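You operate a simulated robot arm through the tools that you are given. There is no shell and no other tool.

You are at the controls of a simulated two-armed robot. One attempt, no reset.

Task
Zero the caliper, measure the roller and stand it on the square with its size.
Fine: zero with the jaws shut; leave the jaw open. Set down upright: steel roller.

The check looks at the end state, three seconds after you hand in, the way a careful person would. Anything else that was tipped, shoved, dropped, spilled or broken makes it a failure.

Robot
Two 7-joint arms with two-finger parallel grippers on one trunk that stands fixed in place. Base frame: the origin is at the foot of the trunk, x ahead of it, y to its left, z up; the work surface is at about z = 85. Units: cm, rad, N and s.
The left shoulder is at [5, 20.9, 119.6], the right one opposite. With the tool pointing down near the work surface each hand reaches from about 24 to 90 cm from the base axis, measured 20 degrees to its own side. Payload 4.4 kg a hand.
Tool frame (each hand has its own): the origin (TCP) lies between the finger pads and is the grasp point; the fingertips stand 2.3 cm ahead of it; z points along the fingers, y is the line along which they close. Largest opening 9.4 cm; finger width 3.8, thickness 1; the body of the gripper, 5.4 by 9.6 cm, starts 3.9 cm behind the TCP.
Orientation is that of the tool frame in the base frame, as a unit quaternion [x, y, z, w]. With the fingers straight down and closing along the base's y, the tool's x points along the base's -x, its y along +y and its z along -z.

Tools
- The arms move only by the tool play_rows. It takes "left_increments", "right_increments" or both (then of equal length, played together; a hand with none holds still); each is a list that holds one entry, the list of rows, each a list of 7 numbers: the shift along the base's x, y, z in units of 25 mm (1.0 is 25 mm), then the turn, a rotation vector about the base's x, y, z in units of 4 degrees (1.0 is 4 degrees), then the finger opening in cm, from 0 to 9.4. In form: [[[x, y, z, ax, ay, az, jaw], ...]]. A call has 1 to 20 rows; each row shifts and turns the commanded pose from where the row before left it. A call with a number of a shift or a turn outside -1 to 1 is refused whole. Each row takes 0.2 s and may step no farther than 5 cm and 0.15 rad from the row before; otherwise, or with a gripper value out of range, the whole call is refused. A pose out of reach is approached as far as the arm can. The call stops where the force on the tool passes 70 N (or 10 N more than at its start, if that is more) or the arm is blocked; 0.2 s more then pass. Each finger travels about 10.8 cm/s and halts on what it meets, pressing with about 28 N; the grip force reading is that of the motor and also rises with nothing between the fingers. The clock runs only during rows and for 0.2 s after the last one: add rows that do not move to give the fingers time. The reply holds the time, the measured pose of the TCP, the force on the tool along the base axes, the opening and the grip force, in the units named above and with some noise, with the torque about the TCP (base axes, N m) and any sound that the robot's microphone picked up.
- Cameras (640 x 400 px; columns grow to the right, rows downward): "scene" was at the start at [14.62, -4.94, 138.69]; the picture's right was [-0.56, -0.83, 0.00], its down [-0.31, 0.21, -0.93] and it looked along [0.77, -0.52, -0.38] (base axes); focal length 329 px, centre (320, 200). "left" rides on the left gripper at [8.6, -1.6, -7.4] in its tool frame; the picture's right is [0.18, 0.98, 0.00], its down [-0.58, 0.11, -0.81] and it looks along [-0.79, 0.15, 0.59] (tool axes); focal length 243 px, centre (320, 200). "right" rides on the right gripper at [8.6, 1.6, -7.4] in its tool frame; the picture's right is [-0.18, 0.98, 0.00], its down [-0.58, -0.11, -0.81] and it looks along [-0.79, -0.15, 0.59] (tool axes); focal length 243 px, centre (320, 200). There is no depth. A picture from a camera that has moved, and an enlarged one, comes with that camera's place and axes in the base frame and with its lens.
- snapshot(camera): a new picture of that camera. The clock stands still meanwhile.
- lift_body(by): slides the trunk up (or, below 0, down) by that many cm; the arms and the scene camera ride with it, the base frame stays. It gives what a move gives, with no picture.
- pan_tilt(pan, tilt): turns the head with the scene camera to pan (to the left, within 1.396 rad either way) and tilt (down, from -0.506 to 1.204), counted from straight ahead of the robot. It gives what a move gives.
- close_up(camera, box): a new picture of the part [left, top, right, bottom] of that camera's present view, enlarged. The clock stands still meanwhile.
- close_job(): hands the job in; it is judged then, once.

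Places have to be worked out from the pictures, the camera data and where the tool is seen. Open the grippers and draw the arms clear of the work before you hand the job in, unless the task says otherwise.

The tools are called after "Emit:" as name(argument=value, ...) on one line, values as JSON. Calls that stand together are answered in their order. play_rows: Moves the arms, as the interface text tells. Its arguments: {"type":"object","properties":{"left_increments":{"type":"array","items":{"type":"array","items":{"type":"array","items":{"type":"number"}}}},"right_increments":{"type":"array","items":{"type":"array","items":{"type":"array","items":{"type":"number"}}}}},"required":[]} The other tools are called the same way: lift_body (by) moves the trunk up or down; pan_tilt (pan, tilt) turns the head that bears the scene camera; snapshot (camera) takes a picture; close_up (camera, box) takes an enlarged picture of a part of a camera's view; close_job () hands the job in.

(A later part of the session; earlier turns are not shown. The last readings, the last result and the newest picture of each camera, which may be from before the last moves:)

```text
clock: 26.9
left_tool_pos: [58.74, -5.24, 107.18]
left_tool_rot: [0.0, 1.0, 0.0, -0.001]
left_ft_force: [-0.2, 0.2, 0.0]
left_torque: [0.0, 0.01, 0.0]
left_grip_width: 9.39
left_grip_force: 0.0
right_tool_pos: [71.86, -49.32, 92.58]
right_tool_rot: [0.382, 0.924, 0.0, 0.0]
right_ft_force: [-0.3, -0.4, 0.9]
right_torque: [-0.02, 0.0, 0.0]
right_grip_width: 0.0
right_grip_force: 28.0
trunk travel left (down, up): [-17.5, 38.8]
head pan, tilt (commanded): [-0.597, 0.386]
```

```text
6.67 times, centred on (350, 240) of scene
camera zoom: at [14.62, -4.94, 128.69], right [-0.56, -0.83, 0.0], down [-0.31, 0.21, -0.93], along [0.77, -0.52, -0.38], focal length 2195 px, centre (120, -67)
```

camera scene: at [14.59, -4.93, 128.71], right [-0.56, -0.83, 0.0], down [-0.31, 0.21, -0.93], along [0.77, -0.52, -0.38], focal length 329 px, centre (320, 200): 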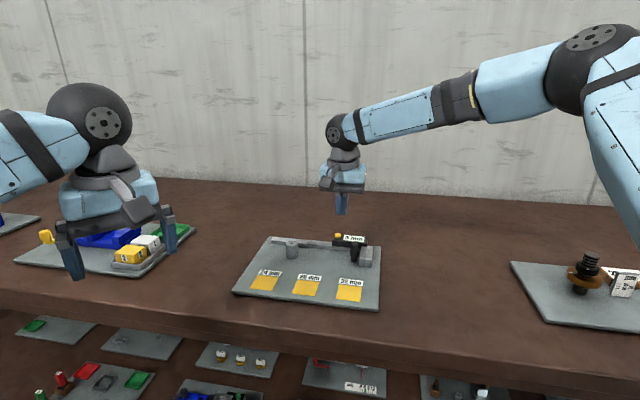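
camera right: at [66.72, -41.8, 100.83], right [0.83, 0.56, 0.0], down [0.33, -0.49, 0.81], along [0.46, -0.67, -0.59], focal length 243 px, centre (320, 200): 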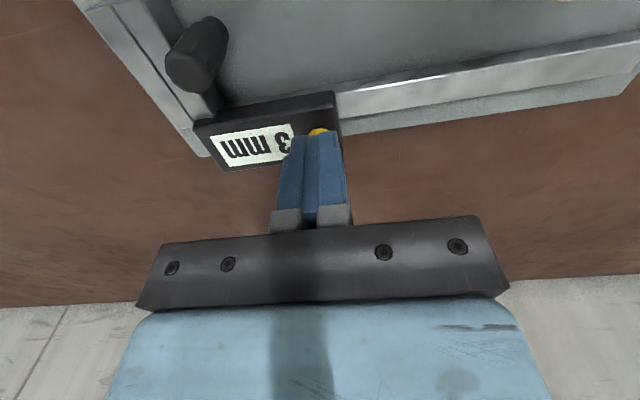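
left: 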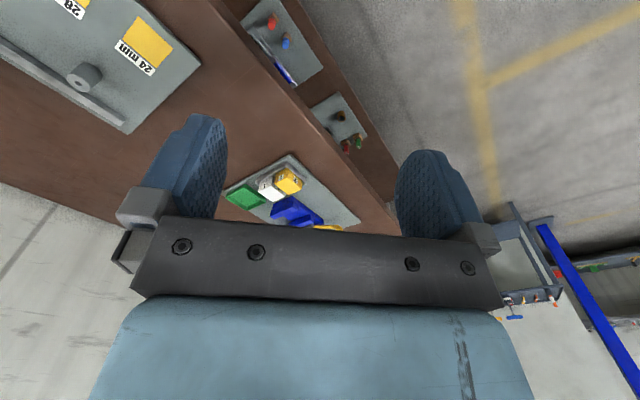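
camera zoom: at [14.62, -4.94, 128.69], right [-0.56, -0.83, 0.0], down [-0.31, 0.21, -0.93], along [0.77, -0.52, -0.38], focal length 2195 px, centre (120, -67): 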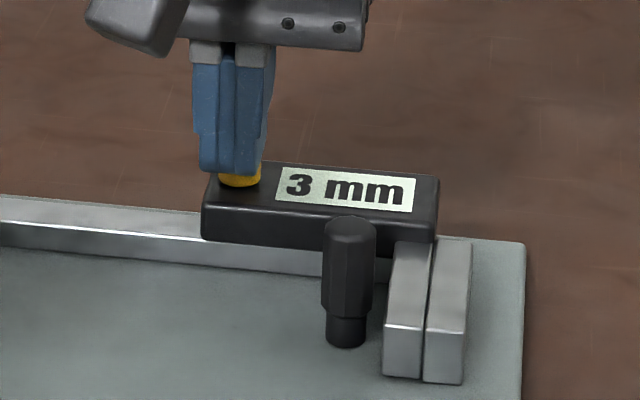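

No contact yet at 92.58, though the tips are nearly on the button. I continue in 1 mm steps.

Emit:
play_rows(right_increments=[[[0, 0, -0.04, 0, 0, 0, 0], [0, 0, -0.04, 0, 0, 0, 0], [0, 0, -0.04, 0, 0, 0, 0], [0, 0, 0, 0, 0, 0, 0]]])

Emit:
close_up(camera="scene", box=[310, 210, 390, 270])

```text
clock: 27.9
left_tool_pos: [58.77, -5.27, 107.21]
left_tool_rot: [-0.001, 1.0, 0.0, 0.0]
left_ft_force: [0.3, 0.6, -0.6]
left_torque: [-0.02, 0.01, 0.0]
left_grip_width: 9.4
left_grip_force: 0.1
right_tool_pos: [71.79, -49.06, 92.25]
right_tool_rot: [0.383, 0.924, 0.001, 0.0]
right_ft_force: [0.0, -0.9, 1.5]
right_torque: [-0.07, -0.03, 0.04]
right_grip_width: 0.01
right_grip_force: 28.3
trunk travel left (down, up): [-17.5, 38.8]
head pan, tilt (commanded): [-0.597, 0.386]
```

```text
6.67 times, centred on (350, 240) of scene
camera zoom: at [14.61, -4.94, 128.7], right [-0.56, -0.83, 0.0], down [-0.31, 0.21, -0.93], along [0.77, -0.52, -0.38], focal length 2195 px, centre (120, -67)
```

zoom: 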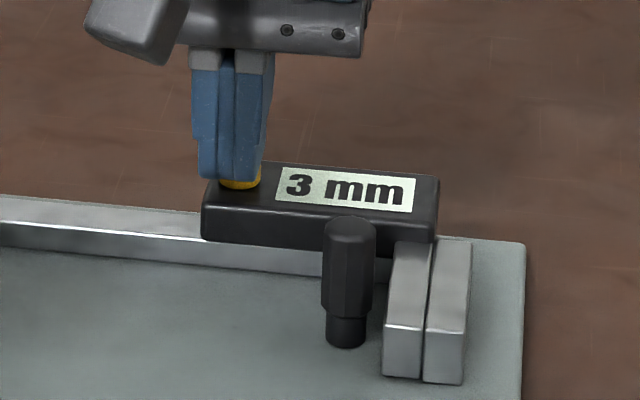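

A first hint of contact at 1.5 N. I keep pressing in small steps.

Emit:
play_rows(right_increments=[[[0, 0, -0.04, 0, 0, 0, 0], [0, 0, -0.04, 0, 0, 0, 0], [0, 0, 0, 0, 0, 0, 0]]])

Emit:
close_up(camera="scene", box=[310, 210, 390, 270])

```text
clock: 28.7
left_tool_pos: [58.75, -5.1, 107.23]
left_tool_rot: [0.0, 1.0, -0.001, 0.0]
left_ft_force: [0.0, 0.3, 0.1]
left_torque: [-0.02, 0.01, -0.04]
left_grip_width: 9.42
left_grip_force: 0.0
right_tool_pos: [71.64, -49.2, 92.24]
right_tool_rot: [0.382, 0.924, 0.0, 0.0]
right_ft_force: [0.1, 1.2, 1.7]
right_torque: [0.03, -0.03, 0.03]
right_grip_width: 0.0
right_grip_force: 27.9
trunk travel left (down, up): [-17.5, 38.8]
head pan, tilt (commanded): [-0.597, 0.386]
heard: click
```

```text
6.67 times, centred on (350, 240) of scene
camera zoom: at [14.6, -4.92, 128.7], right [-0.56, -0.83, 0.0], down [-0.31, 0.21, -0.93], along [0.77, -0.52, -0.38], focal length 2195 px, centre (120, -67)
```

zoom: 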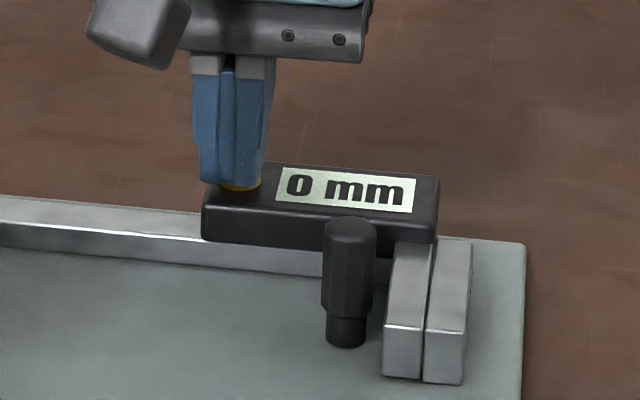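

There was a click and the display reads 0 mm with the jaws shut. I rise and go back above the handle.

Emit:
play_rows(right_increments=[[[0, 0, 0.4, 0, 0, 0, 0], [0, 0, 0.8, 0, 0, 0, 0], [0, 0, 0.9, 0, 0, 0, 0], [-0.68, 0.03, 0.3, 0, 0, 0, 2], [-0.68, 0.03, 0, 0, 0, 0, 4], [-0.68, 0.03, 0, 0, 0, 0, 4], [-0.68, 0.03, 0, 0, 0, 0, 4], [0, 0, 0, 0, 0, 0, 4]]])

Emit:
close_up(camera="right", box=[260, 50, 380, 130])

Emit:
close_up(camera="scene", box=[310, 210, 390, 270])

```text
clock: 30.5
left_tool_pos: [58.73, -5.31, 107.09]
left_tool_rot: [0.001, 1.0, 0.001, 0.0]
left_ft_force: [0.0, -0.3, 0.0]
left_torque: [0.01, -0.01, 0.01]
left_grip_width: 9.4
left_grip_force: 0.0
right_tool_pos: [65.04, -48.9, 98.11]
right_tool_rot: [0.384, 0.923, 0.001, -0.001]
right_ft_force: [-0.7, 0.5, 0.6]
right_torque: [0.0, -0.01, -0.02]
right_grip_width: 3.99
right_grip_force: 0.1
trunk travel left (down, up): [-17.5, 38.8]
head pan, tilt (commanded): [-0.597, 0.386]
```

```text
5.00 times, centred on (320, 90) of right
camera zoom: at [60.01, -41.41, 105.48], right [0.83, 0.56, 0.0], down [0.33, -0.49, 0.81], along [0.45, -0.67, -0.59], focal length 1213 px, centre (320, 750)
```

zoom: 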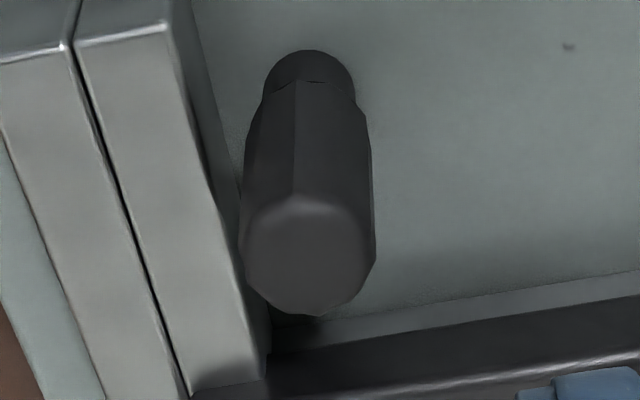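

```text
6.67 times, centred on (350, 240) of scene
camera zoom: at [14.64, -4.94, 128.69], right [-0.56, -0.83, 0.0], down [-0.31, 0.21, -0.93], along [0.77, -0.52, -0.38], focal length 2195 px, centre (120, -67)
```

zoom: 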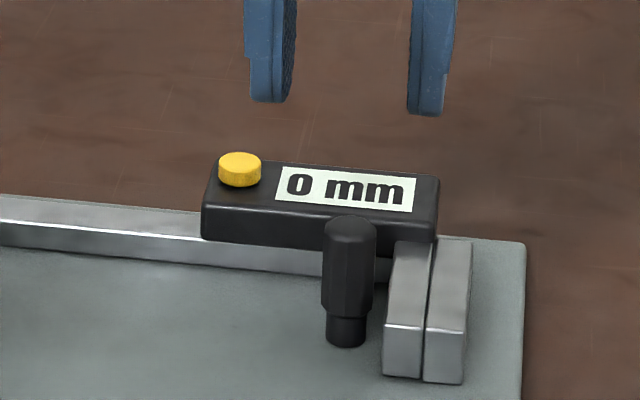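

The handle is centred under the hand. I descend around it, close to a 2 cm cage and slide the jaw open by about 7.5 cm.

Emit:
play_rows(right_increments=[[[0, 0, -0.8, 0, 0, 0, 4], [0, 0, -0.8, 0, 0, 0, 4], [0, 0, -0.8, 0, 0, 0, 4], [0, 0, -0.4, 0, 0, 0, 4], [0, 0, 0, 0, 0, 0, 2.0], [0, 0, 0, 0, 0, 0, 2.0], [0, 0, 0, 0, 0, 0, 2.0], [0.07, 0.07, 0, 0, 0, 0, 2.0], [0.07, 0.07, 0, 0, 0, 0, 2.0], [0.07, 0.07, 0, 0, 0, 0, 2.0], [0, 0, 0, 0, 0, 0, 2.0]]])

Emit:
snapshot(camera="right")

Emit:
close_up(camera="scene", box=[300, 200, 400, 270])

```text
clock: 32.9
left_tool_pos: [58.82, -5.15, 107.11]
left_tool_rot: [0.0, 1.0, 0.001, 0.0]
left_ft_force: [0.3, 0.6, -0.3]
left_torque: [0.02, 0.01, -0.02]
left_grip_width: 9.39
left_grip_force: 0.1
right_tool_pos: [65.44, -48.27, 90.99]
right_tool_rot: [0.383, 0.924, 0.0, 0.0]
right_ft_force: [-1.1, 0.2, 0.4]
right_torque: [0.01, 0.02, 0.06]
right_grip_width: 2.05
right_grip_force: 0.6
trunk travel left (down, up): [-17.5, 38.8]
head pan, tilt (commanded): [-0.597, 0.386]
```

```text
taken
camera right: at [60.44, -40.92, 98.48], right [0.83, 0.56, 0.0], down [0.33, -0.49, 0.81], along [0.46, -0.67, -0.59], focal length 243 px, centre (320, 200)
```

right: 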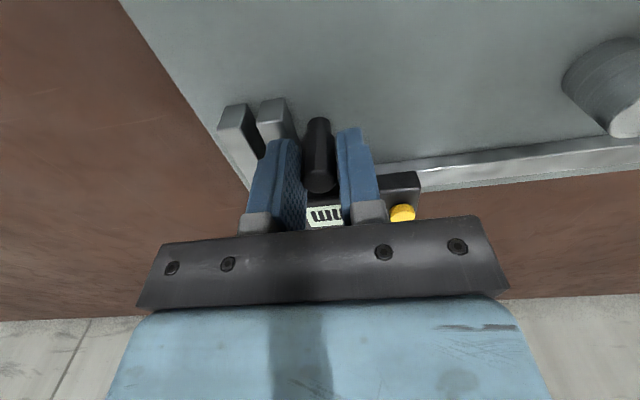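

```text
5.71 times, centred on (350, 235) of scene
camera zoom: at [14.61, -4.95, 128.7], right [-0.56, -0.83, 0.0], down [-0.31, 0.21, -0.93], along [0.77, -0.52, -0.38], focal length 1882 px, centre (149, 0)
```

zoom: 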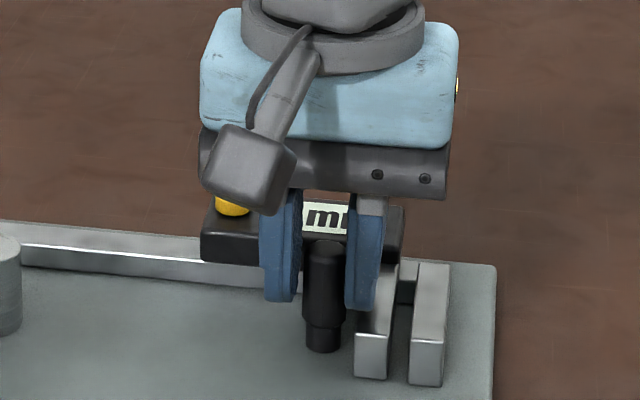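

The jaw slides freely with the handle. I open it about 6.7 cm more.

Emit:
play_rows(right_increments=[[[0.15, 0.15, 0, 0, 0, 0, 2.0], [0.2, 0.2, 0, 0, 0, 0, 2.0], [0.2, 0.2, 0, 0, 0, 0, 2.0], [0.2, 0.2, 0, 0, 0, 0, 2.0], [0.2, 0.2, 0, 0, 0, 0, 2.0], [0.2, 0.2, 0, 0, 0, 0, 2.0], [0.2, 0.2, 0, 0, 0, 0, 2.0], [0.2, 0.2, 0, 0, 0, 0, 2.0], [0.2, 0.2, 0, 0, 0, 0, 2.0], [0.15, 0.15, 0, 0, 0, 0, 2.0], [0, 0, 0, 0, 0, 0, 2.0], [0, 0, 0, 0, 0, 0, 3.6], [0, 0, 0, 0, 0, 0, 3.6], [0, 0, 0.4, 0, 0, 0, 3.6], [0, 0, 0.8, 0, 0, 0, 3.6], [0, 0, 0.8, 0, 0, 0, 3.6], [0, 0, 0.8, 0, 0, 0, 3.6], [0, 0, 0, 0, 0, 0, 3.6]]])

Emit:
snapshot(camera="right")

Emit:
close_up(camera="scene", box=[230, 200, 400, 310])

```text
clock: 36.7
left_tool_pos: [58.84, -5.2, 107.06]
left_tool_rot: [0.0, 1.0, 0.0, 0.001]
left_ft_force: [-0.1, 0.1, -0.2]
left_torque: [0.04, 0.04, 0.0]
left_grip_width: 9.39
left_grip_force: 0.0
right_tool_pos: [70.25, -43.63, 97.95]
right_tool_rot: [0.383, 0.924, 0.0, 0.001]
right_ft_force: [1.2, 0.2, 0.3]
right_torque: [0.01, 0.0, 0.0]
right_grip_width: 3.6
right_grip_force: 0.1
trunk travel left (down, up): [-17.5, 38.8]
head pan, tilt (commanded): [-0.597, 0.386]
```

```text
taken
camera right: at [65.4, -36.27, 105.45], right [0.83, 0.56, 0.0], down [0.33, -0.49, 0.81], along [0.45, -0.67, -0.59], focal length 243 px, centre (320, 200)
```

right: 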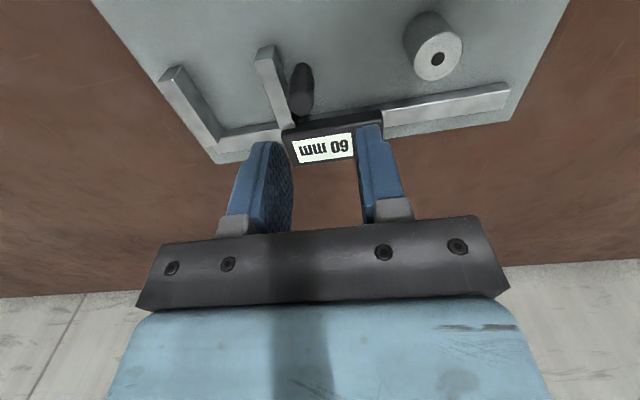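

```text
3.64 times, centred on (315, 255) of scene
camera zoom: at [14.65, -5.0, 128.69], right [-0.56, -0.83, 0.0], down [-0.31, 0.21, -0.93], along [0.77, -0.52, -0.38], focal length 1197 px, centre (338, 0)
```

zoom: 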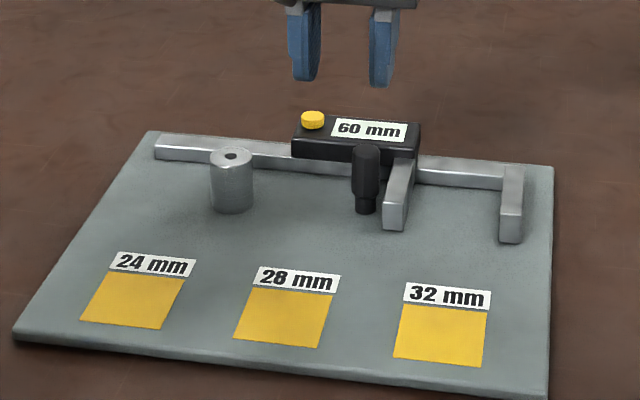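

The display reads 60 mm, which is likely the slider's full travel. Measured again, the roller is centred near [75.07, -37.8] with its top at about 89.9. I move above it with the fingers at 6 cm.

Emit:
play_rows(right_increments=[[[0.482, 0.588, 0, 0, 0, 0, 5], [0.482, 0.588, 0, 0, 0, 0, 6], [0.482, 0.588, 0, 0, 0, 0, 6], [0.482, 0.588, 0, 0, 0, 0, 6], [0, 0, 0, 0, 0, 0, 6]]])

Emit:
snapshot(camera="right")

Emit:
close_up(camera="right", box=[260, 40, 380, 120])

```text
clock: 37.9
left_tool_pos: [58.62, -5.08, 107.15]
left_tool_rot: [0.0, 1.0, 0.0, 0.0]
left_ft_force: [1.0, 0.3, -0.9]
left_torque: [-0.01, 0.01, 0.0]
left_grip_width: 9.39
left_grip_force: 0.1
right_tool_pos: [74.9, -37.93, 98.15]
right_tool_rot: [0.383, 0.924, 0.0, 0.0]
right_ft_force: [-0.8, 0.0, -0.2]
right_torque: [0.01, 0.01, 0.03]
right_grip_width: 6.0
right_grip_force: 0.0
trunk travel left (down, up): [-17.5, 38.8]
head pan, tilt (commanded): [-0.597, 0.386]
```

```text
taken
camera right: at [69.97, -30.44, 105.58], right [0.83, 0.56, 0.0], down [0.33, -0.49, 0.81], along [0.46, -0.67, -0.59], focal length 243 px, centre (320, 200)
```

right: 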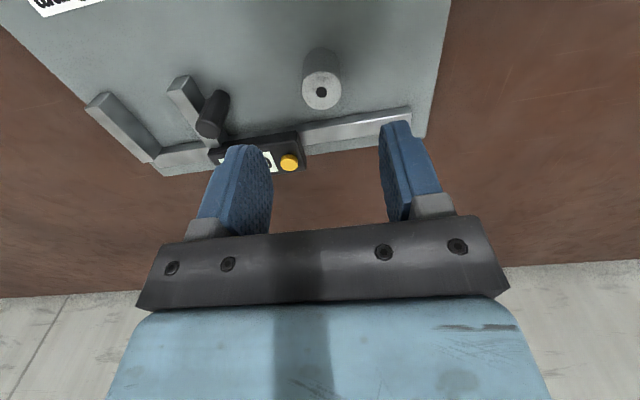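

```text
5.00 times, centred on (320, 80) of right
camera zoom: at [69.97, -30.44, 105.58], right [0.83, 0.56, 0.0], down [0.33, -0.49, 0.81], along [0.46, -0.67, -0.59], focal length 1213 px, centre (320, 800)
```

zoom: 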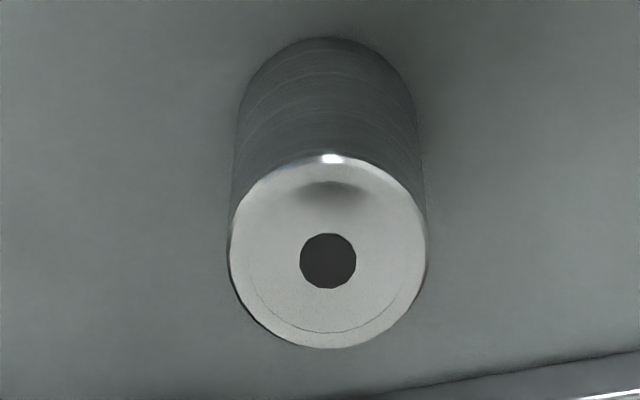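

The roller is within 0.2 cm of the TCP line. I descend to TCP z about 90.8, so I can grip its top 1.4 cm with the fingertips staying above jaw height, and stop before closing.

Emit:
play_rows(right_increments=[[[0.07, -0.015, -0.8, 0, 0, 0, 6], [0, 0, -0.8, 0, 0, 0, 6], [0, 0, -0.8, 0, 0, 0, 6], [0, 0, -0.4, 0, 0, 0, 6], [0, 0, -0.14, 0, 0, 0, 6], [0, 0, 0, 0, 0, 0, 6]]])

Emit:
snapshot(camera="right")

Emit:
close_up(camera="scene", box=[240, 200, 360, 275])

```text
clock: 39.3
left_tool_pos: [58.66, -5.12, 107.17]
left_tool_rot: [0.0, 1.0, 0.0, -0.001]
left_ft_force: [-0.3, 0.0, -0.4]
left_torque: [0.01, 0.0, -0.02]
left_grip_width: 9.41
left_grip_force: 0.0
right_tool_pos: [73.49, -38.35, 91.21]
right_tool_rot: [0.383, 0.924, 0.0, 0.0]
right_ft_force: [0.1, -0.8, 0.0]
right_torque: [0.0, -0.01, 0.01]
right_grip_width: 6.02
right_grip_force: 0.1
right hand out of reach, approached as far as the arm can: row 2, 3, 4
trunk travel left (down, up): [-17.5, 38.8]
head pan, tilt (commanded): [-0.597, 0.386]
```

```text
taken
camera right: at [68.55, -31.0, 98.72], right [0.83, 0.56, 0.0], down [0.33, -0.49, 0.81], along [0.46, -0.67, -0.59], focal length 243 px, centre (320, 200)
```

right: 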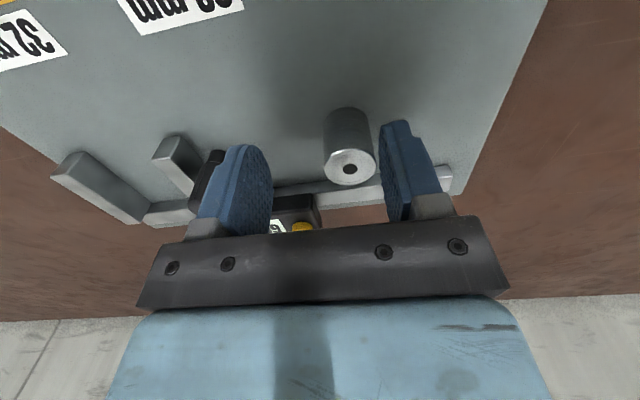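

```text
5.33 times, centred on (300, 238) of scene
camera zoom: at [14.61, -4.94, 128.7], right [-0.56, -0.83, 0.0], down [-0.31, 0.21, -0.93], along [0.77, -0.52, -0.38], focal length 1756 px, centre (427, 0)
```

zoom: 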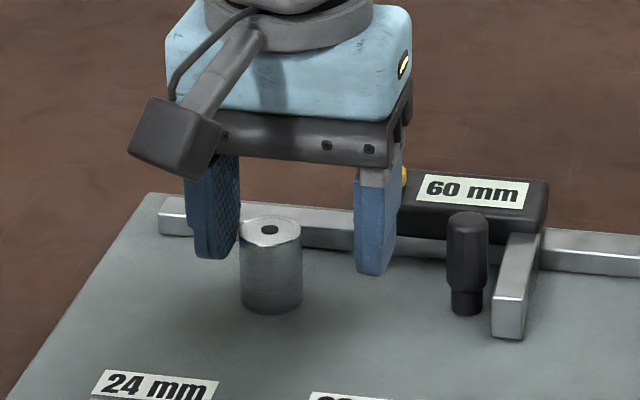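

The hand fell short again, at x = 73.5, without touching the roller, and the left finger is close to it. I open wider, go straight up, and turn the hand back 30° about z in case the wrist yaw is what limits the reach.

Emit:
play_rows(right_increments=[[[0, 0, 0, 0, 0, 0, 7], [0, 0, 0.2, 0, 0, 0, 7], [0, 0, 0.8, 0, 0, 0, 7], [0, 0, 0.8, 0, 0, 0, 7], [0, 0, 0.8, 0, 0, 0.9, 7], [0, 0, 0, 0, 0, 0.9, 7], [0, 0, 0, 0, 0, 0.9, 7], [0, 0, 0, 0, 0, 0.9, 7], [0, 0, 0, 0, 0, 0.9, 7], [0, 0, 0, 0, 0, 0.9, 7], [0, 0, 0, 0, 0, 0.9, 7], [0, 0, 0, 0, 0, 0.9, 7], [0, 0, 0, 0, 0, 0, 7]]])

Emit:
close_up(camera="scene", box=[230, 200, 400, 310])

```text
clock: 42.1
left_tool_pos: [58.77, -5.15, 107.13]
left_tool_rot: [0.0, 1.0, -0.001, -0.001]
left_ft_force: [-0.4, 0.0, 0.1]
left_torque: [-0.02, -0.02, -0.04]
left_grip_width: 9.4
left_grip_force: 0.1
right_tool_pos: [73.55, -38.34, 97.69]
right_tool_rot: [0.141, 0.99, 0.0, 0.0]
right_ft_force: [-0.4, -0.3, -0.5]
right_torque: [-0.01, 0.01, -0.02]
right_grip_width: 6.99
right_grip_force: 0.1
trunk travel left (down, up): [-17.5, 38.8]
head pan, tilt (commanded): [-0.597, 0.386]
```

```text
3.64 times, centred on (315, 255) of scene
camera zoom: at [14.61, -4.94, 128.7], right [-0.56, -0.83, 0.0], down [-0.31, 0.21, -0.93], along [0.77, -0.52, -0.38], focal length 1197 px, centre (338, 0)
```

zoom: 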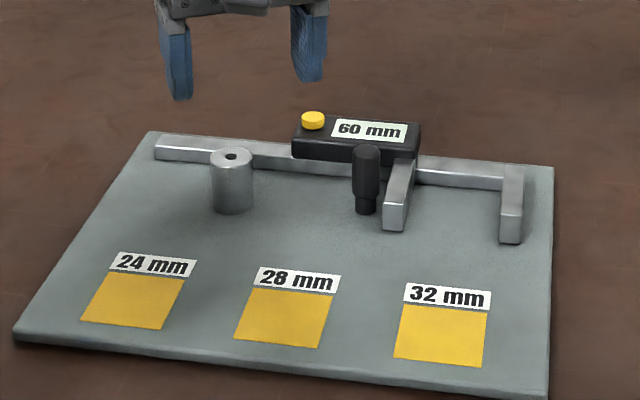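

The roller hasn't moved. Now at yaw -16°, I move over it and descend in stages, watching for the reach notice.

Emit:
play_rows(right_increments=[[[0.616, 0.236, 0, 0, 0, 0, 7], [0, 0, -0.6, 0, 0, 0, 7], [0, 0, -0.6, 0, 0, 0, 7], [0, 0, 0, 0, 0, 0, 7]]])

Emit:
snapshot(camera="right")

```text
clock: 43.1
left_tool_pos: [58.8, -5.21, 107.24]
left_tool_rot: [0.0, 1.0, 0.0, 0.0]
left_ft_force: [0.1, 0.4, 0.5]
left_torque: [-0.02, -0.02, -0.02]
left_grip_width: 9.39
left_grip_force: 0.1
right_tool_pos: [74.64, -37.81, 94.9]
right_tool_rot: [0.141, 0.99, 0.001, 0.002]
right_ft_force: [0.7, -0.2, -0.1]
right_torque: [0.0, 0.0, 0.01]
right_grip_width: 7.05
right_grip_force: 0.0
right hand out of reach, approached as far as the arm can: row 3
trunk travel left (down, up): [-17.5, 38.8]
head pan, tilt (commanded): [-0.597, 0.386]
```

```text
taken
camera right: at [66.81, -33.67, 102.32], right [0.45, 0.89, 0.0], down [0.53, -0.27, 0.81], along [0.72, -0.36, -0.59], focal length 243 px, centre (320, 200)
```

right: 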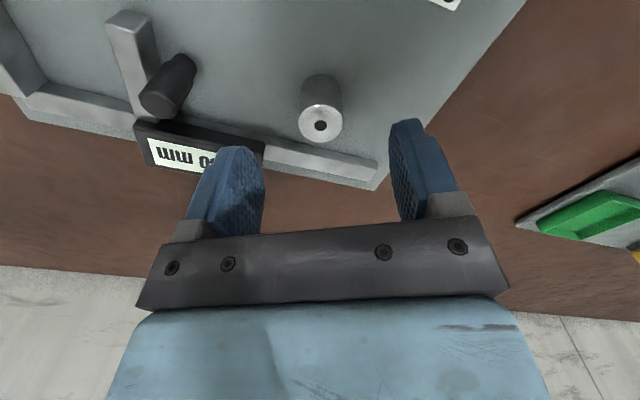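

Yaw isn't the cause, since reach shrinks as the hand goes lower. I raise both hands 10 cm and drop the trunk another 10 cm to get more reach near the surface.

Emit:
play_rows(left_increments=[[[0, 0, 0.8, 0, 0, 0, 9.4], [0, 0, 0.8, 0, 0, 0, 9.4], [0, 0, 0.8, 0, 0, 0, 9.4], [0, 0, 0.8, 0, 0, 0, 9.4], [0, 0, 0.8, 0, 0, 0, 9.4], [0, 0, 0, 0, 0, 0, 9.4]]], right_increments=[[[0, 0, 0.8, 0, 0, -0.9, 7], [-0.3, 0, 0.9, 0, 0, -0.9, 7], [-0.3, 0, 0.9, 0, 0, -0.9, 7], [-0.3, 0, 0.9, 0, 0, -0.9, 7], [0, 0, 0.9, 0, 0, -0.9, 7], [0, 0, 0.6, 0, 0, -0.9, 7]]])

Emit:
lift_body(by=-10)

Emit:
snapshot(camera="scene")

```text
clock: 44.5
left_tool_pos: [58.77, -5.18, 117.12]
left_tool_rot: [-0.001, 1.0, 0.0, 0.0]
left_ft_force: [0.3, 0.0, -0.5]
left_torque: [0.01, -0.01, 0.01]
left_grip_width: 9.41
left_grip_force: 0.1
right_tool_pos: [72.6, -37.76, 107.53]
right_tool_rot: [0.325, 0.946, -0.001, 0.0]
right_ft_force: [0.2, 0.2, 0.1]
right_torque: [0.03, 0.0, 0.03]
right_grip_width: 7.01
right_grip_force: 0.1
trunk travel left (down, up): [-17.5, 38.8]
head pan, tilt (commanded): [-0.597, 0.386]
```

```text
clock: 45.9
left_tool_pos: [58.64, -5.21, 107.2]
left_tool_rot: [0.001, 1.0, 0.001, 0.001]
left_ft_force: [-0.6, -0.6, -0.7]
left_torque: [-0.03, 0.0, 0.01]
left_grip_width: 9.39
left_grip_force: 0.1
right_tool_pos: [72.45, -37.77, 97.52]
right_tool_rot: [0.324, 0.946, -0.001, 0.0]
right_ft_force: [0.4, 0.1, -0.5]
right_torque: [0.0, 0.01, 0.01]
right_grip_width: 7.02
right_grip_force: 0.0
trunk travel left (down, up): [-7.5, 48.8]
head pan, tilt (commanded): [-0.597, 0.386]
```

```text
taken
camera scene: at [14.59, -4.94, 118.71], right [-0.56, -0.83, 0.0], down [-0.31, 0.21, -0.93], along [0.77, -0.52, -0.38], focal length 329 px, centre (320, 200)
```

scene: 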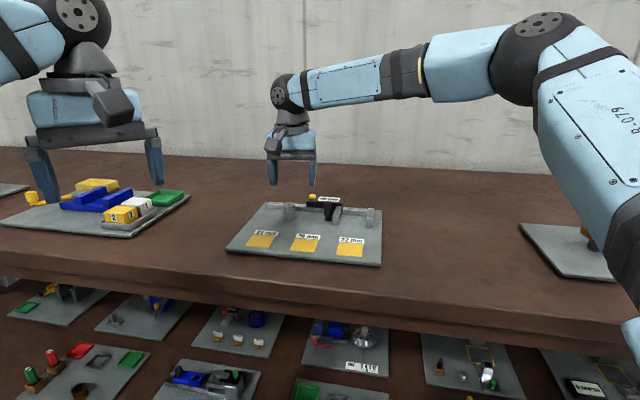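

There's visibly more elbow margin now. I move back over the roller, restore the -45° yaw and descend in stages.

Emit:
play_rows(right_increments=[[[0.5, 0, 0, 0, 0, -0.9, 6.4], [0.54, 0, 0, 0, 0, -0.9, 6.4], [0, 0, -0.6, 0, 0, 0, 6.4], [0, 0, -0.6, 0, 0, 0, 6.4], [0, 0, 0, 0, 0, 0, 6.4]]])

Emit:
close_up(camera="right", box=[250, 60, 390, 160])

```text
clock: 47.1
left_tool_pos: [58.86, -5.15, 107.26]
left_tool_rot: [0.001, 1.0, -0.001, -0.001]
left_ft_force: [-0.4, -0.4, 0.4]
left_torque: [-0.02, -0.02, -0.02]
left_grip_width: 9.39
left_grip_force: 0.2
right_tool_pos: [75.09, -37.65, 94.54]
right_tool_rot: [0.383, 0.924, 0.0, 0.0]
right_ft_force: [0.3, -0.5, 0.2]
right_torque: [0.01, -0.04, -0.02]
right_grip_width: 6.4
right_grip_force: 0.0
trunk travel left (down, up): [-7.5, 48.8]
head pan, tilt (commanded): [-0.597, 0.386]
```

```text
4.00 times, centred on (320, 110) of right
camera zoom: at [70.08, -30.32, 101.93], right [0.83, 0.56, 0.0], down [0.33, -0.49, 0.81], along [0.46, -0.67, -0.59], focal length 970 px, centre (320, 560)
```

zoom: 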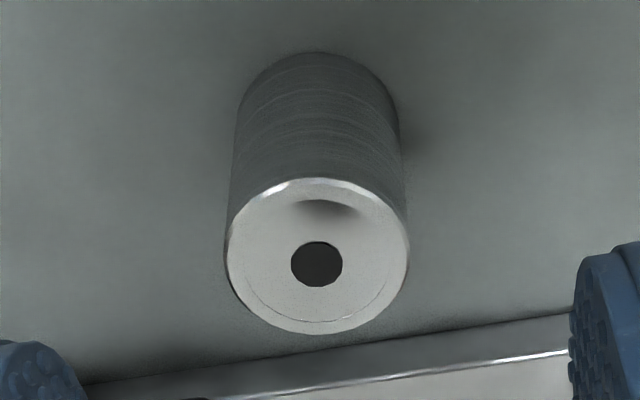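

The hand is now well aligned at z = 94.5 with no limit notice. I descend to 90.8, still with open fingers.

Emit:
play_rows(right_increments=[[[0.042, -0.042, -0.5, 0, 0, 0, 6.4], [0, 0, -0.5, 0, 0, 0, 6.4], [0, 0, -0.5, 0, 0, 0, 6.4], [0, 0, 0, 0, 0, 0, 6.4]]])

Emit:
snapshot(camera="right")

Emit:
close_up(camera="scene", box=[230, 150, 350, 225])

```text
clock: 48.1
left_tool_pos: [58.77, -5.18, 107.17]
left_tool_rot: [0.0, 1.0, 0.0, 0.0]
left_ft_force: [0.1, -0.3, -0.5]
left_torque: [0.01, -0.04, -0.04]
left_grip_width: 9.38
left_grip_force: 0.0
right_tool_pos: [75.21, -37.85, 90.78]
right_tool_rot: [0.383, 0.924, 0.0, 0.001]
right_ft_force: [0.5, 1.1, -1.2]
right_torque: [-0.01, -0.02, 0.0]
right_grip_width: 6.39
right_grip_force: 0.0
trunk travel left (down, up): [-7.5, 48.8]
head pan, tilt (commanded): [-0.597, 0.386]
```

```text
taken
camera right: at [70.28, -30.4, 98.21], right [0.83, 0.56, 0.0], down [0.33, -0.49, 0.81], along [0.46, -0.67, -0.59], focal length 243 px, centre (320, 200)
```

right: 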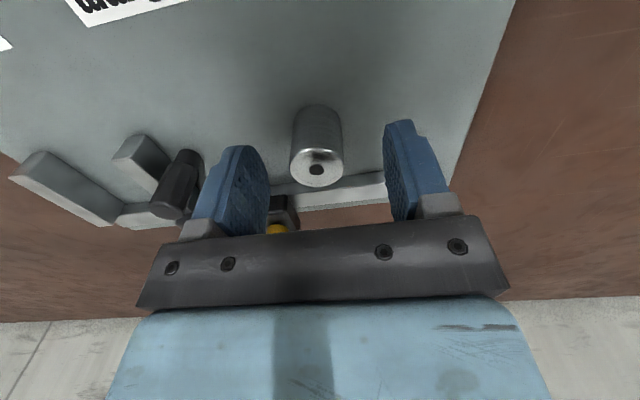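

```text
5.33 times, centred on (290, 188) of scene
camera zoom: at [14.61, -4.94, 118.7], right [-0.56, -0.83, 0.0], down [-0.31, 0.21, -0.93], along [0.77, -0.52, -0.38], focal length 1756 px, centre (480, 267)
```

zoom: 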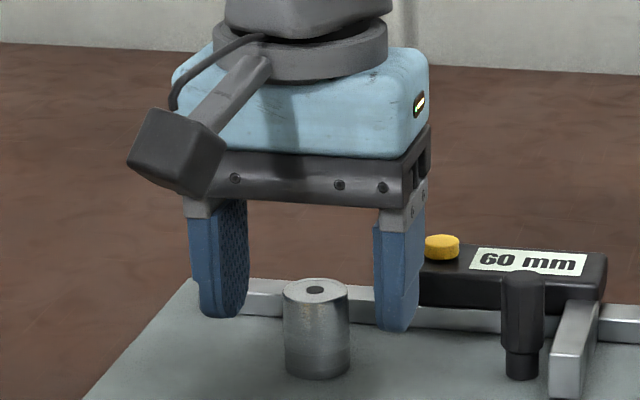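

The reach is good, with the roller between the fingers and about 0.2 cm off-centre. I shift 0.2 cm toward +u and close gradually, then firmly.

Emit:
play_rows(right_increments=[[[-0.057, -0.057, 0, 0, 0, 0, 5], [0, 0, 0, 0, 0, 0, 4], [0, 0, 0, 0, 0, 0, 3.5], [0, 0, 0, 0, 0, 0, 3.2], [0, 0, 0, 0, 0, 0, 3.0], [0, 0, 0, 0, 0, 0, 2.9], [0, 0, 0, 0, 0, 0, 2.8], [0, 0, 0, 0, 0, 0, 2.7], [0, 0, 0, 0, 0, 0, 2.5], [0, 0, 0, 0, 0, 0, 2.2], [0, 0, 0, 0, 0, 0, 1.5], [0, 0, 0, 0, 0, 0, 0], [0, 0, 0, 0, 0, 0, 0]]])

Emit:
snapshot(camera="right")

Emit:
close_up(camera="scene", box=[230, 150, 350, 225])

```text
clock: 50.9
left_tool_pos: [58.83, -5.2, 107.22]
left_tool_rot: [0.001, 1.0, 0.0, -0.001]
left_ft_force: [0.2, 0.0, 0.4]
left_torque: [0.03, 0.04, -0.03]
left_grip_width: 9.39
left_grip_force: 0.1
right_tool_pos: [75.11, -37.99, 90.77]
right_tool_rot: [0.383, 0.924, 0.0, 0.0]
right_ft_force: [-0.1, 0.7, 0.8]
right_torque: [0.04, -0.01, -0.01]
right_grip_width: 2.69
right_grip_force: 27.8
trunk travel left (down, up): [-7.5, 48.8]
head pan, tilt (commanded): [-0.597, 0.386]
```

```text
taken
camera right: at [70.12, -30.56, 98.19], right [0.83, 0.56, 0.0], down [0.33, -0.49, 0.81], along [0.46, -0.67, -0.59], focal length 243 px, centre (320, 200)
```

right: 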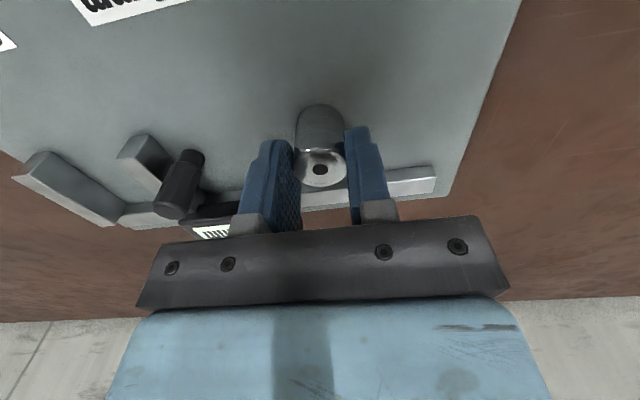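

```text
5.33 times, centred on (290, 188) of scene
camera zoom: at [14.61, -4.94, 118.7], right [-0.56, -0.83, 0.0], down [-0.31, 0.21, -0.93], along [0.77, -0.52, -0.38], focal length 1756 px, centre (480, 267)
```

zoom: 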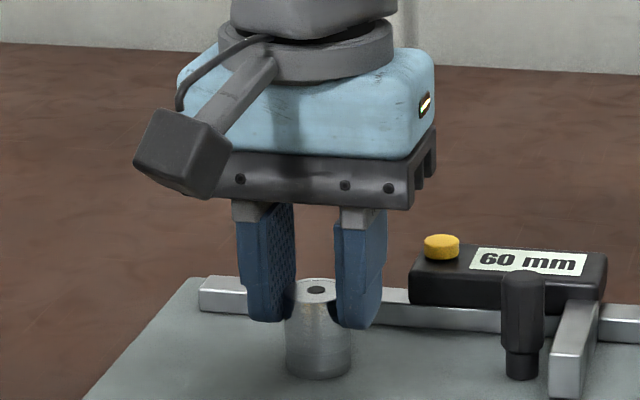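

The grip is at 2.69 cm, 28 N, with the roller upright. I lift slowly and check before moving across.

Emit:
play_rows(right_increments=[[[0, 0, 0.1, 0, 0, 0, 0], [0, 0, 0.2, 0, 0, 0, 0], [0, 0, 0.4, 0, 0, 0, 0], [0, 0, 0.6, 0, 0, 0, 0], [0, 0, 0.6, 0, 0, 0, 0], [0, 0, 0.6, 0, 0, 0, 0], [0, 0, 0.4, 0, 0, 0, 0], [0, 0, 0, 0, 0, 0, 0]]])

Emit:
close_up(camera="scene", box=[210, 130, 370, 230])

```text
clock: 52.7
left_tool_pos: [58.72, -5.18, 107.18]
left_tool_rot: [0.0, 1.0, 0.001, 0.001]
left_ft_force: [0.2, -0.3, -0.5]
left_torque: [0.0, 0.01, -0.02]
left_grip_width: 9.41
left_grip_force: 0.1
right_tool_pos: [75.07, -37.96, 98.06]
right_tool_rot: [0.383, 0.924, 0.0, 0.0]
right_ft_force: [-0.4, 0.3, -1.7]
right_torque: [0.04, 0.0, 0.03]
right_grip_width: 2.68
right_grip_force: 28.1
trunk travel left (down, up): [-7.5, 48.8]
head pan, tilt (commanded): [-0.597, 0.386]
```

```text
4.00 times, centred on (290, 180) of scene
camera zoom: at [14.63, -4.95, 118.69], right [-0.56, -0.83, 0.0], down [-0.31, 0.21, -0.93], along [0.77, -0.52, -0.38], focal length 1317 px, centre (440, 280)
```

zoom: 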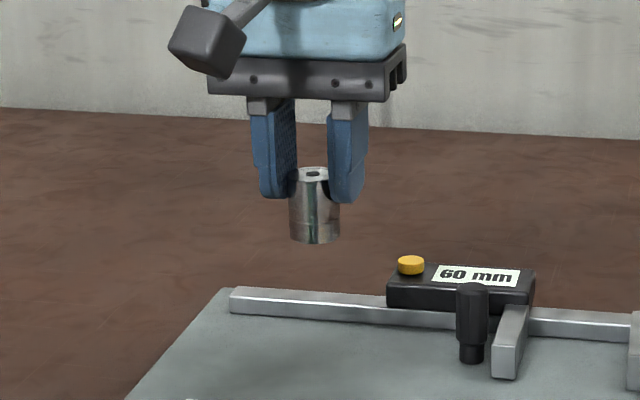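

The roller hangs upright in the grip. I carry it over the open gap, centred at about [65.1, -49.0].

Emit:
play_rows(right_increments=[[[-0.3, -0.33, 0, 0, 0, 0, 0], [-0.5, -0.55, 0, 0, 0, 0, 0], [-0.5, -0.55, 0, 0, 0, 0, 0], [-0.5, -0.55, 0, 0, 0, 0, 0], [-0.5, -0.55, 0, 0, 0, 0, 0], [-0.5, -0.55, 0, 0, 0, 0, 0], [-0.5, -0.55, 0, 0, 0, 0, 0], [-0.5, -0.55, 0, 0, 0, 0, 0], [-0.2, -0.24, 0, 0, 0, 0, 0], [0, 0, 0, 0, 0, 0, 0]]])

Emit:
snapshot(camera="right")

Emit:
close_up(camera="scene", box=[260, 130, 420, 230])

```text
clock: 54.9
left_tool_pos: [58.8, -5.27, 107.12]
left_tool_rot: [0.0, 1.0, 0.0, 0.001]
left_ft_force: [-0.2, 0.4, 1.2]
left_torque: [0.02, 0.03, -0.01]
left_grip_width: 9.42
left_grip_force: 0.1
right_tool_pos: [65.08, -48.97, 98.08]
right_tool_rot: [0.384, 0.923, -0.001, 0.001]
right_ft_force: [-0.3, -0.5, -0.9]
right_torque: [0.02, -0.01, -0.02]
right_grip_width: 2.68
right_grip_force: 28.3
trunk travel left (down, up): [-7.5, 48.8]
head pan, tilt (commanded): [-0.597, 0.386]
```

```text
taken
camera right: at [60.08, -41.53, 105.45], right [0.83, 0.56, 0.0], down [0.33, -0.49, 0.81], along [0.45, -0.67, -0.59], focal length 243 px, centre (320, 200)
```

right: 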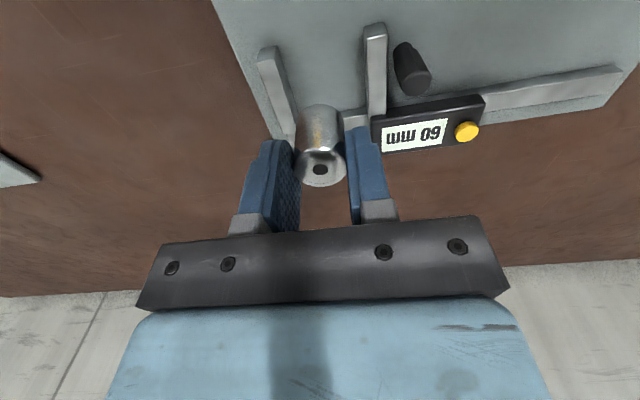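

```text
4.00 times, centred on (340, 180) of scene
camera zoom: at [14.63, -4.96, 118.69], right [-0.56, -0.83, 0.0], down [-0.31, 0.21, -0.93], along [0.77, -0.52, -0.38], focal length 1317 px, centre (240, 280)
```

zoom: 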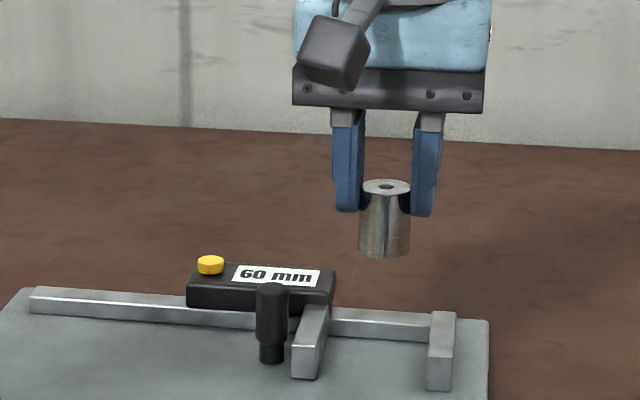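

I zoom into the gap to check that it is centred under the roller before I lower.

Emit:
close_up(camera="right", box=[240, 10, 400, 110])

```text
4.00 times, centred on (320, 60) of right
camera zoom: at [60.08, -41.53, 105.45], right [0.83, 0.56, 0.0], down [0.33, -0.49, 0.81], along [0.45, -0.67, -0.59], focal length 970 px, centre (320, 760)
```

zoom: 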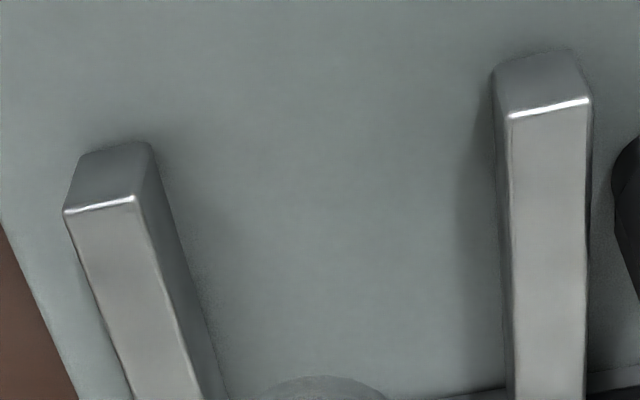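

The gap centre is about 0.33 cm toward -u from the TCP, so I shift by that. Then I lower the roller to the board at the height I grasped it.

Emit:
play_rows(right_increments=[[[0.094, 0.094, -0.3, 0, 0, 0, 0], [0, 0, -0.6, 0, 0, 0, 0], [0, 0, -0.6, 0, 0, 0, 0], [0, 0, -0.6, 0, 0, 0, 0], [0, 0, -0.4, 0, 0, 0, 0], [0, 0, -0.2, 0, 0, 0, 0], [0, 0, -0.1, 0, 0, 0, 0], [0, 0, 0, 0, 0, 0, 0]]])

Emit:
snapshot(camera="right")

Emit:
close_up(camera="scene", box=[280, 150, 400, 225])

```text
clock: 56.7
left_tool_pos: [58.77, -5.14, 107.12]
left_tool_rot: [0.0, 1.0, 0.0, 0.001]
left_ft_force: [0.5, 0.0, 0.3]
left_torque: [-0.01, 0.04, -0.03]
left_grip_width: 9.36
left_grip_force: 0.0
right_tool_pos: [65.5, -48.88, 90.84]
right_tool_rot: [0.383, 0.924, 0.0, -0.001]
right_ft_force: [0.6, -0.4, -1.8]
right_torque: [-0.01, 0.0, -0.01]
right_grip_width: 2.68
right_grip_force: 27.9
trunk travel left (down, up): [-7.5, 48.8]
head pan, tilt (commanded): [-0.597, 0.386]
```

```text
taken
camera right: at [60.44, -41.44, 98.38], right [0.83, 0.56, 0.0], down [0.33, -0.49, 0.81], along [0.46, -0.67, -0.59], focal length 243 px, centre (320, 200)
```

right: 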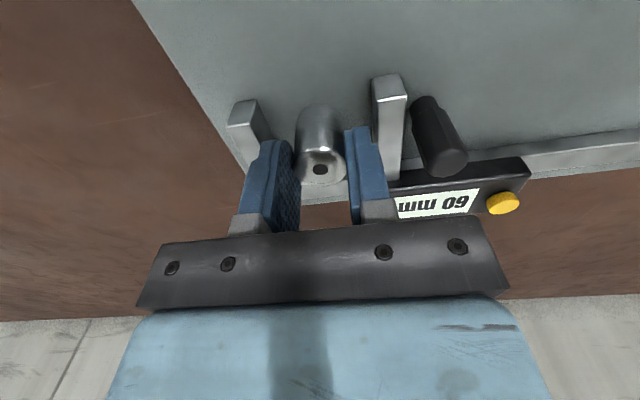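

```text
5.33 times, centred on (340, 188) of scene
camera zoom: at [14.63, -4.95, 118.69], right [-0.56, -0.83, 0.0], down [-0.31, 0.21, -0.93], along [0.77, -0.52, -0.38], focal length 1756 px, centre (213, 267)
```

zoom: 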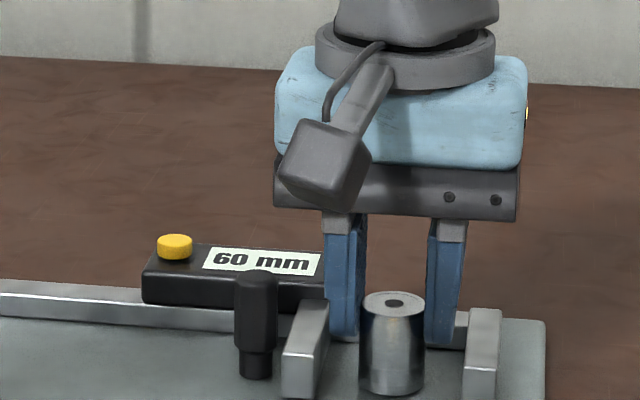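

The roller sits in the gap, just above the board, with its weight still on the hand. I lower in half-millimetre steps until it touches.

Emit:
play_rows(right_increments=[[[0, 0, -0.02, 0, 0, 0, 0], [0, 0, -0.02, 0, 0, 0, 0], [0, 0, 0, 0, 0, 0, 0]]])

```text
clock: 57.5
left_tool_pos: [58.77, -5.18, 107.22]
left_tool_rot: [0.0, 1.0, -0.001, -0.001]
left_ft_force: [0.5, 0.1, 0.5]
left_torque: [-0.01, -0.01, 0.0]
left_grip_width: 9.39
left_grip_force: 0.1
right_tool_pos: [65.42, -48.95, 90.9]
right_tool_rot: [0.382, 0.924, 0.0, 0.001]
right_ft_force: [1.2, -0.4, -0.6]
right_torque: [-0.05, 0.02, -0.02]
right_grip_width: 2.69
right_grip_force: 27.8
trunk travel left (down, up): [-7.5, 48.8]
head pan, tilt (commanded): [-0.597, 0.386]
```

Emit:
play_rows(right_increments=[[[0, 0, -0.02, 0, 0, 0, 0], [0, 0, -0.02, 0, 0, 0, 0], [0, 0, 0, 0, 0, 0, 0]]])

Emit:
close_up(camera="scene", box=[330, 195, 380, 228])

```text
clock: 58.3
left_tool_pos: [58.79, -5.19, 107.08]
left_tool_rot: [0.0, 1.0, 0.0, 0.001]
left_ft_force: [-0.6, 0.3, -0.5]
left_torque: [0.01, 0.0, -0.01]
left_grip_width: 9.4
left_grip_force: 0.0
right_tool_pos: [65.38, -48.87, 90.8]
right_tool_rot: [0.383, 0.924, 0.0, 0.0]
right_ft_force: [0.6, 0.4, -1.9]
right_torque: [0.01, -0.01, -0.01]
right_grip_width: 2.69
right_grip_force: 27.6
trunk travel left (down, up): [-7.5, 48.8]
head pan, tilt (commanded): [-0.597, 0.386]
```

```text
12.12 times, centred on (355, 212) of scene
camera zoom: at [14.63, -4.96, 118.69], right [-0.56, -0.83, 0.0], down [-0.31, 0.21, -0.93], along [0.77, -0.52, -0.38], focal length 3991 px, centre (-104, 61)
```

zoom: 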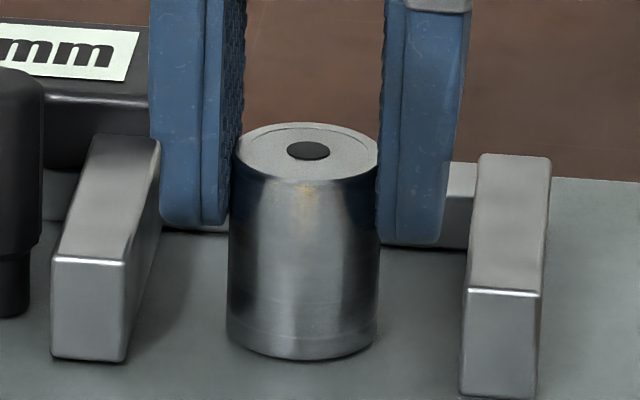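

Still hanging, since the command is about half a millimetre above the grasp height. I take a few more small steps.

Emit:
play_rows(right_increments=[[[0, 0, -0.02, 0, 0, 0, 0], [0, 0, -0.02, 0, 0, 0, 0], [0, 0, 0, 0, 0, 0, 0], [0, 0, 0, 0, 0, 0, 0]]])

```text
clock: 59.3
left_tool_pos: [58.78, -5.19, 107.22]
left_tool_rot: [0.0, 1.0, 0.0, 0.0]
left_ft_force: [0.5, -0.5, 0.3]
left_torque: [0.0, 0.01, 0.0]
left_grip_width: 9.42
left_grip_force: 0.1
right_tool_pos: [65.21, -48.88, 90.77]
right_tool_rot: [0.384, 0.924, 0.001, 0.0]
right_ft_force: [0.5, -2.1, 3.4]
right_torque: [-0.1, 0.01, 0.03]
right_grip_width: 2.68
right_grip_force: 28.2
trunk travel left (down, up): [-7.5, 48.8]
head pan, tilt (commanded): [-0.597, 0.386]
```

The force turned to +3.4 N up, so the roller rests on the board. I open gently to 3.5 cm and rise.

Emit:
play_rows(right_increments=[[[0, 0, 0, 0, 0, 0, 2.7], [0, 0, 0, 0, 0, 0, 2.9], [0, 0, 0, 0, 0, 0, 3.2], [0, 0, 0, 0, 0, 0, 3.5], [0, 0, 0, 0, 0, 0, 3.5], [0, 0, 0.2, 0, 0, 0, 3.5], [0, 0, 0.5, 0, 0, 0, 3.5], [0, 0, 0.8, 0, 0, 0, 3.5], [0, 0, 0.8, 0, 0, 0, 3.5], [0, 0, 0.6, 0, 0, 0, 3.5], [0, 0, 0, 0, 0, 0, 3.5]]])

Emit:
snapshot(camera="right")

Emit:
close_up(camera="scene", box=[280, 170, 400, 245])

```text
clock: 61.7
left_tool_pos: [58.69, -5.13, 107.18]
left_tool_rot: [0.0, 1.0, 0.0, -0.001]
left_ft_force: [1.1, 0.7, 0.0]
left_torque: [0.01, 0.01, 0.01]
left_grip_width: 9.38
left_grip_force: 0.1
right_tool_pos: [65.38, -48.86, 98.03]
right_tool_rot: [0.383, 0.924, 0.0, 0.0]
right_ft_force: [-0.1, 0.4, -0.7]
right_torque: [-0.01, 0.02, 0.02]
right_grip_width: 3.5
right_grip_force: 0.0
trunk travel left (down, up): [-7.5, 48.8]
head pan, tilt (commanded): [-0.597, 0.386]
```

```text
taken
camera right: at [60.41, -41.43, 105.49], right [0.83, 0.56, 0.0], down [0.33, -0.49, 0.81], along [0.45, -0.67, -0.59], focal length 243 px, centre (320, 200)
```

right: 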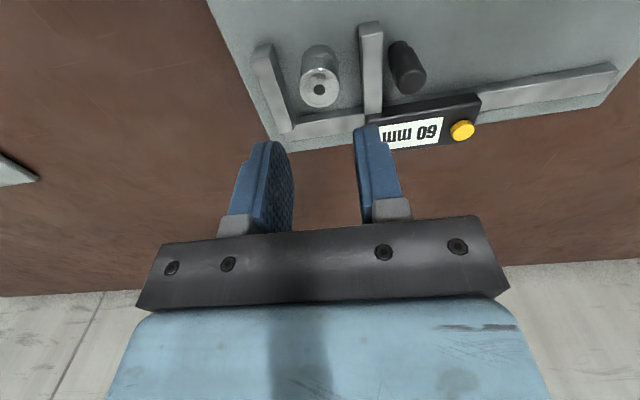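

```text
5.33 times, centred on (340, 208) of scene
camera zoom: at [14.63, -4.95, 118.69], right [-0.56, -0.83, 0.0], down [-0.31, 0.21, -0.93], along [0.77, -0.52, -0.38], focal length 1756 px, centre (213, 160)
```

zoom: 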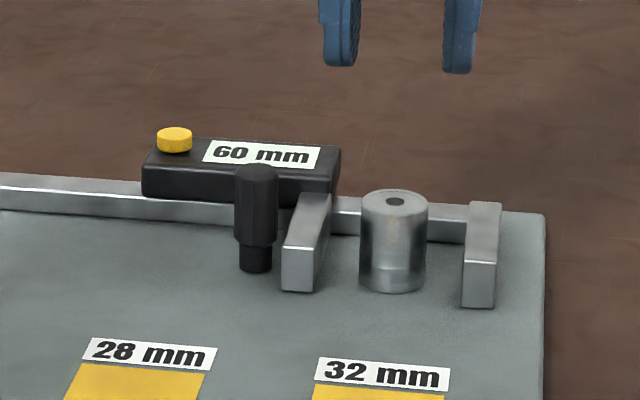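

The roller stands upright in the gap. The handle is now near [69.25, -44.65], so I move above it and check the alignment.

Emit:
play_rows(right_increments=[[[0.516, 0.561, 0, 0, 0, 0, 3.5], [0.516, 0.561, 0, 0, 0, 0, 3.5], [0.516, 0.561, 0, 0, 0, 0, 3.5], [0, 0, 0, 0, 0, 0, 3.5]]])

Emit:
close_up(camera="right", box=[260, 50, 380, 130])

```text
clock: 62.7
left_tool_pos: [58.78, -5.15, 107.24]
left_tool_rot: [0.0, 1.0, 0.0, 0.0]
left_ft_force: [-0.2, 0.4, 0.3]
left_torque: [-0.01, -0.02, -0.02]
left_grip_width: 9.41
left_grip_force: 0.0
right_tool_pos: [69.13, -44.51, 97.99]
right_tool_rot: [0.383, 0.924, 0.0, 0.0]
right_ft_force: [0.4, -0.4, 0.1]
right_torque: [0.02, 0.01, 0.02]
right_grip_width: 3.51
right_grip_force: 0.1
trunk travel left (down, up): [-7.5, 48.8]
head pan, tilt (commanded): [-0.597, 0.386]
```

```text
5.00 times, centred on (320, 90) of right
camera zoom: at [64.23, -37.16, 105.46], right [0.83, 0.56, 0.0], down [0.33, -0.49, 0.81], along [0.45, -0.67, -0.59], focal length 1213 px, centre (320, 750)
```

zoom: 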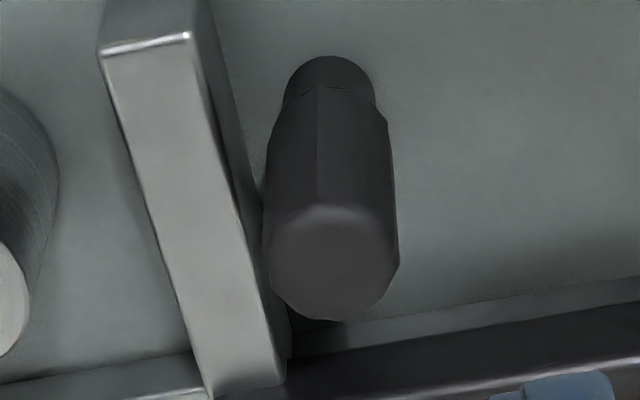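

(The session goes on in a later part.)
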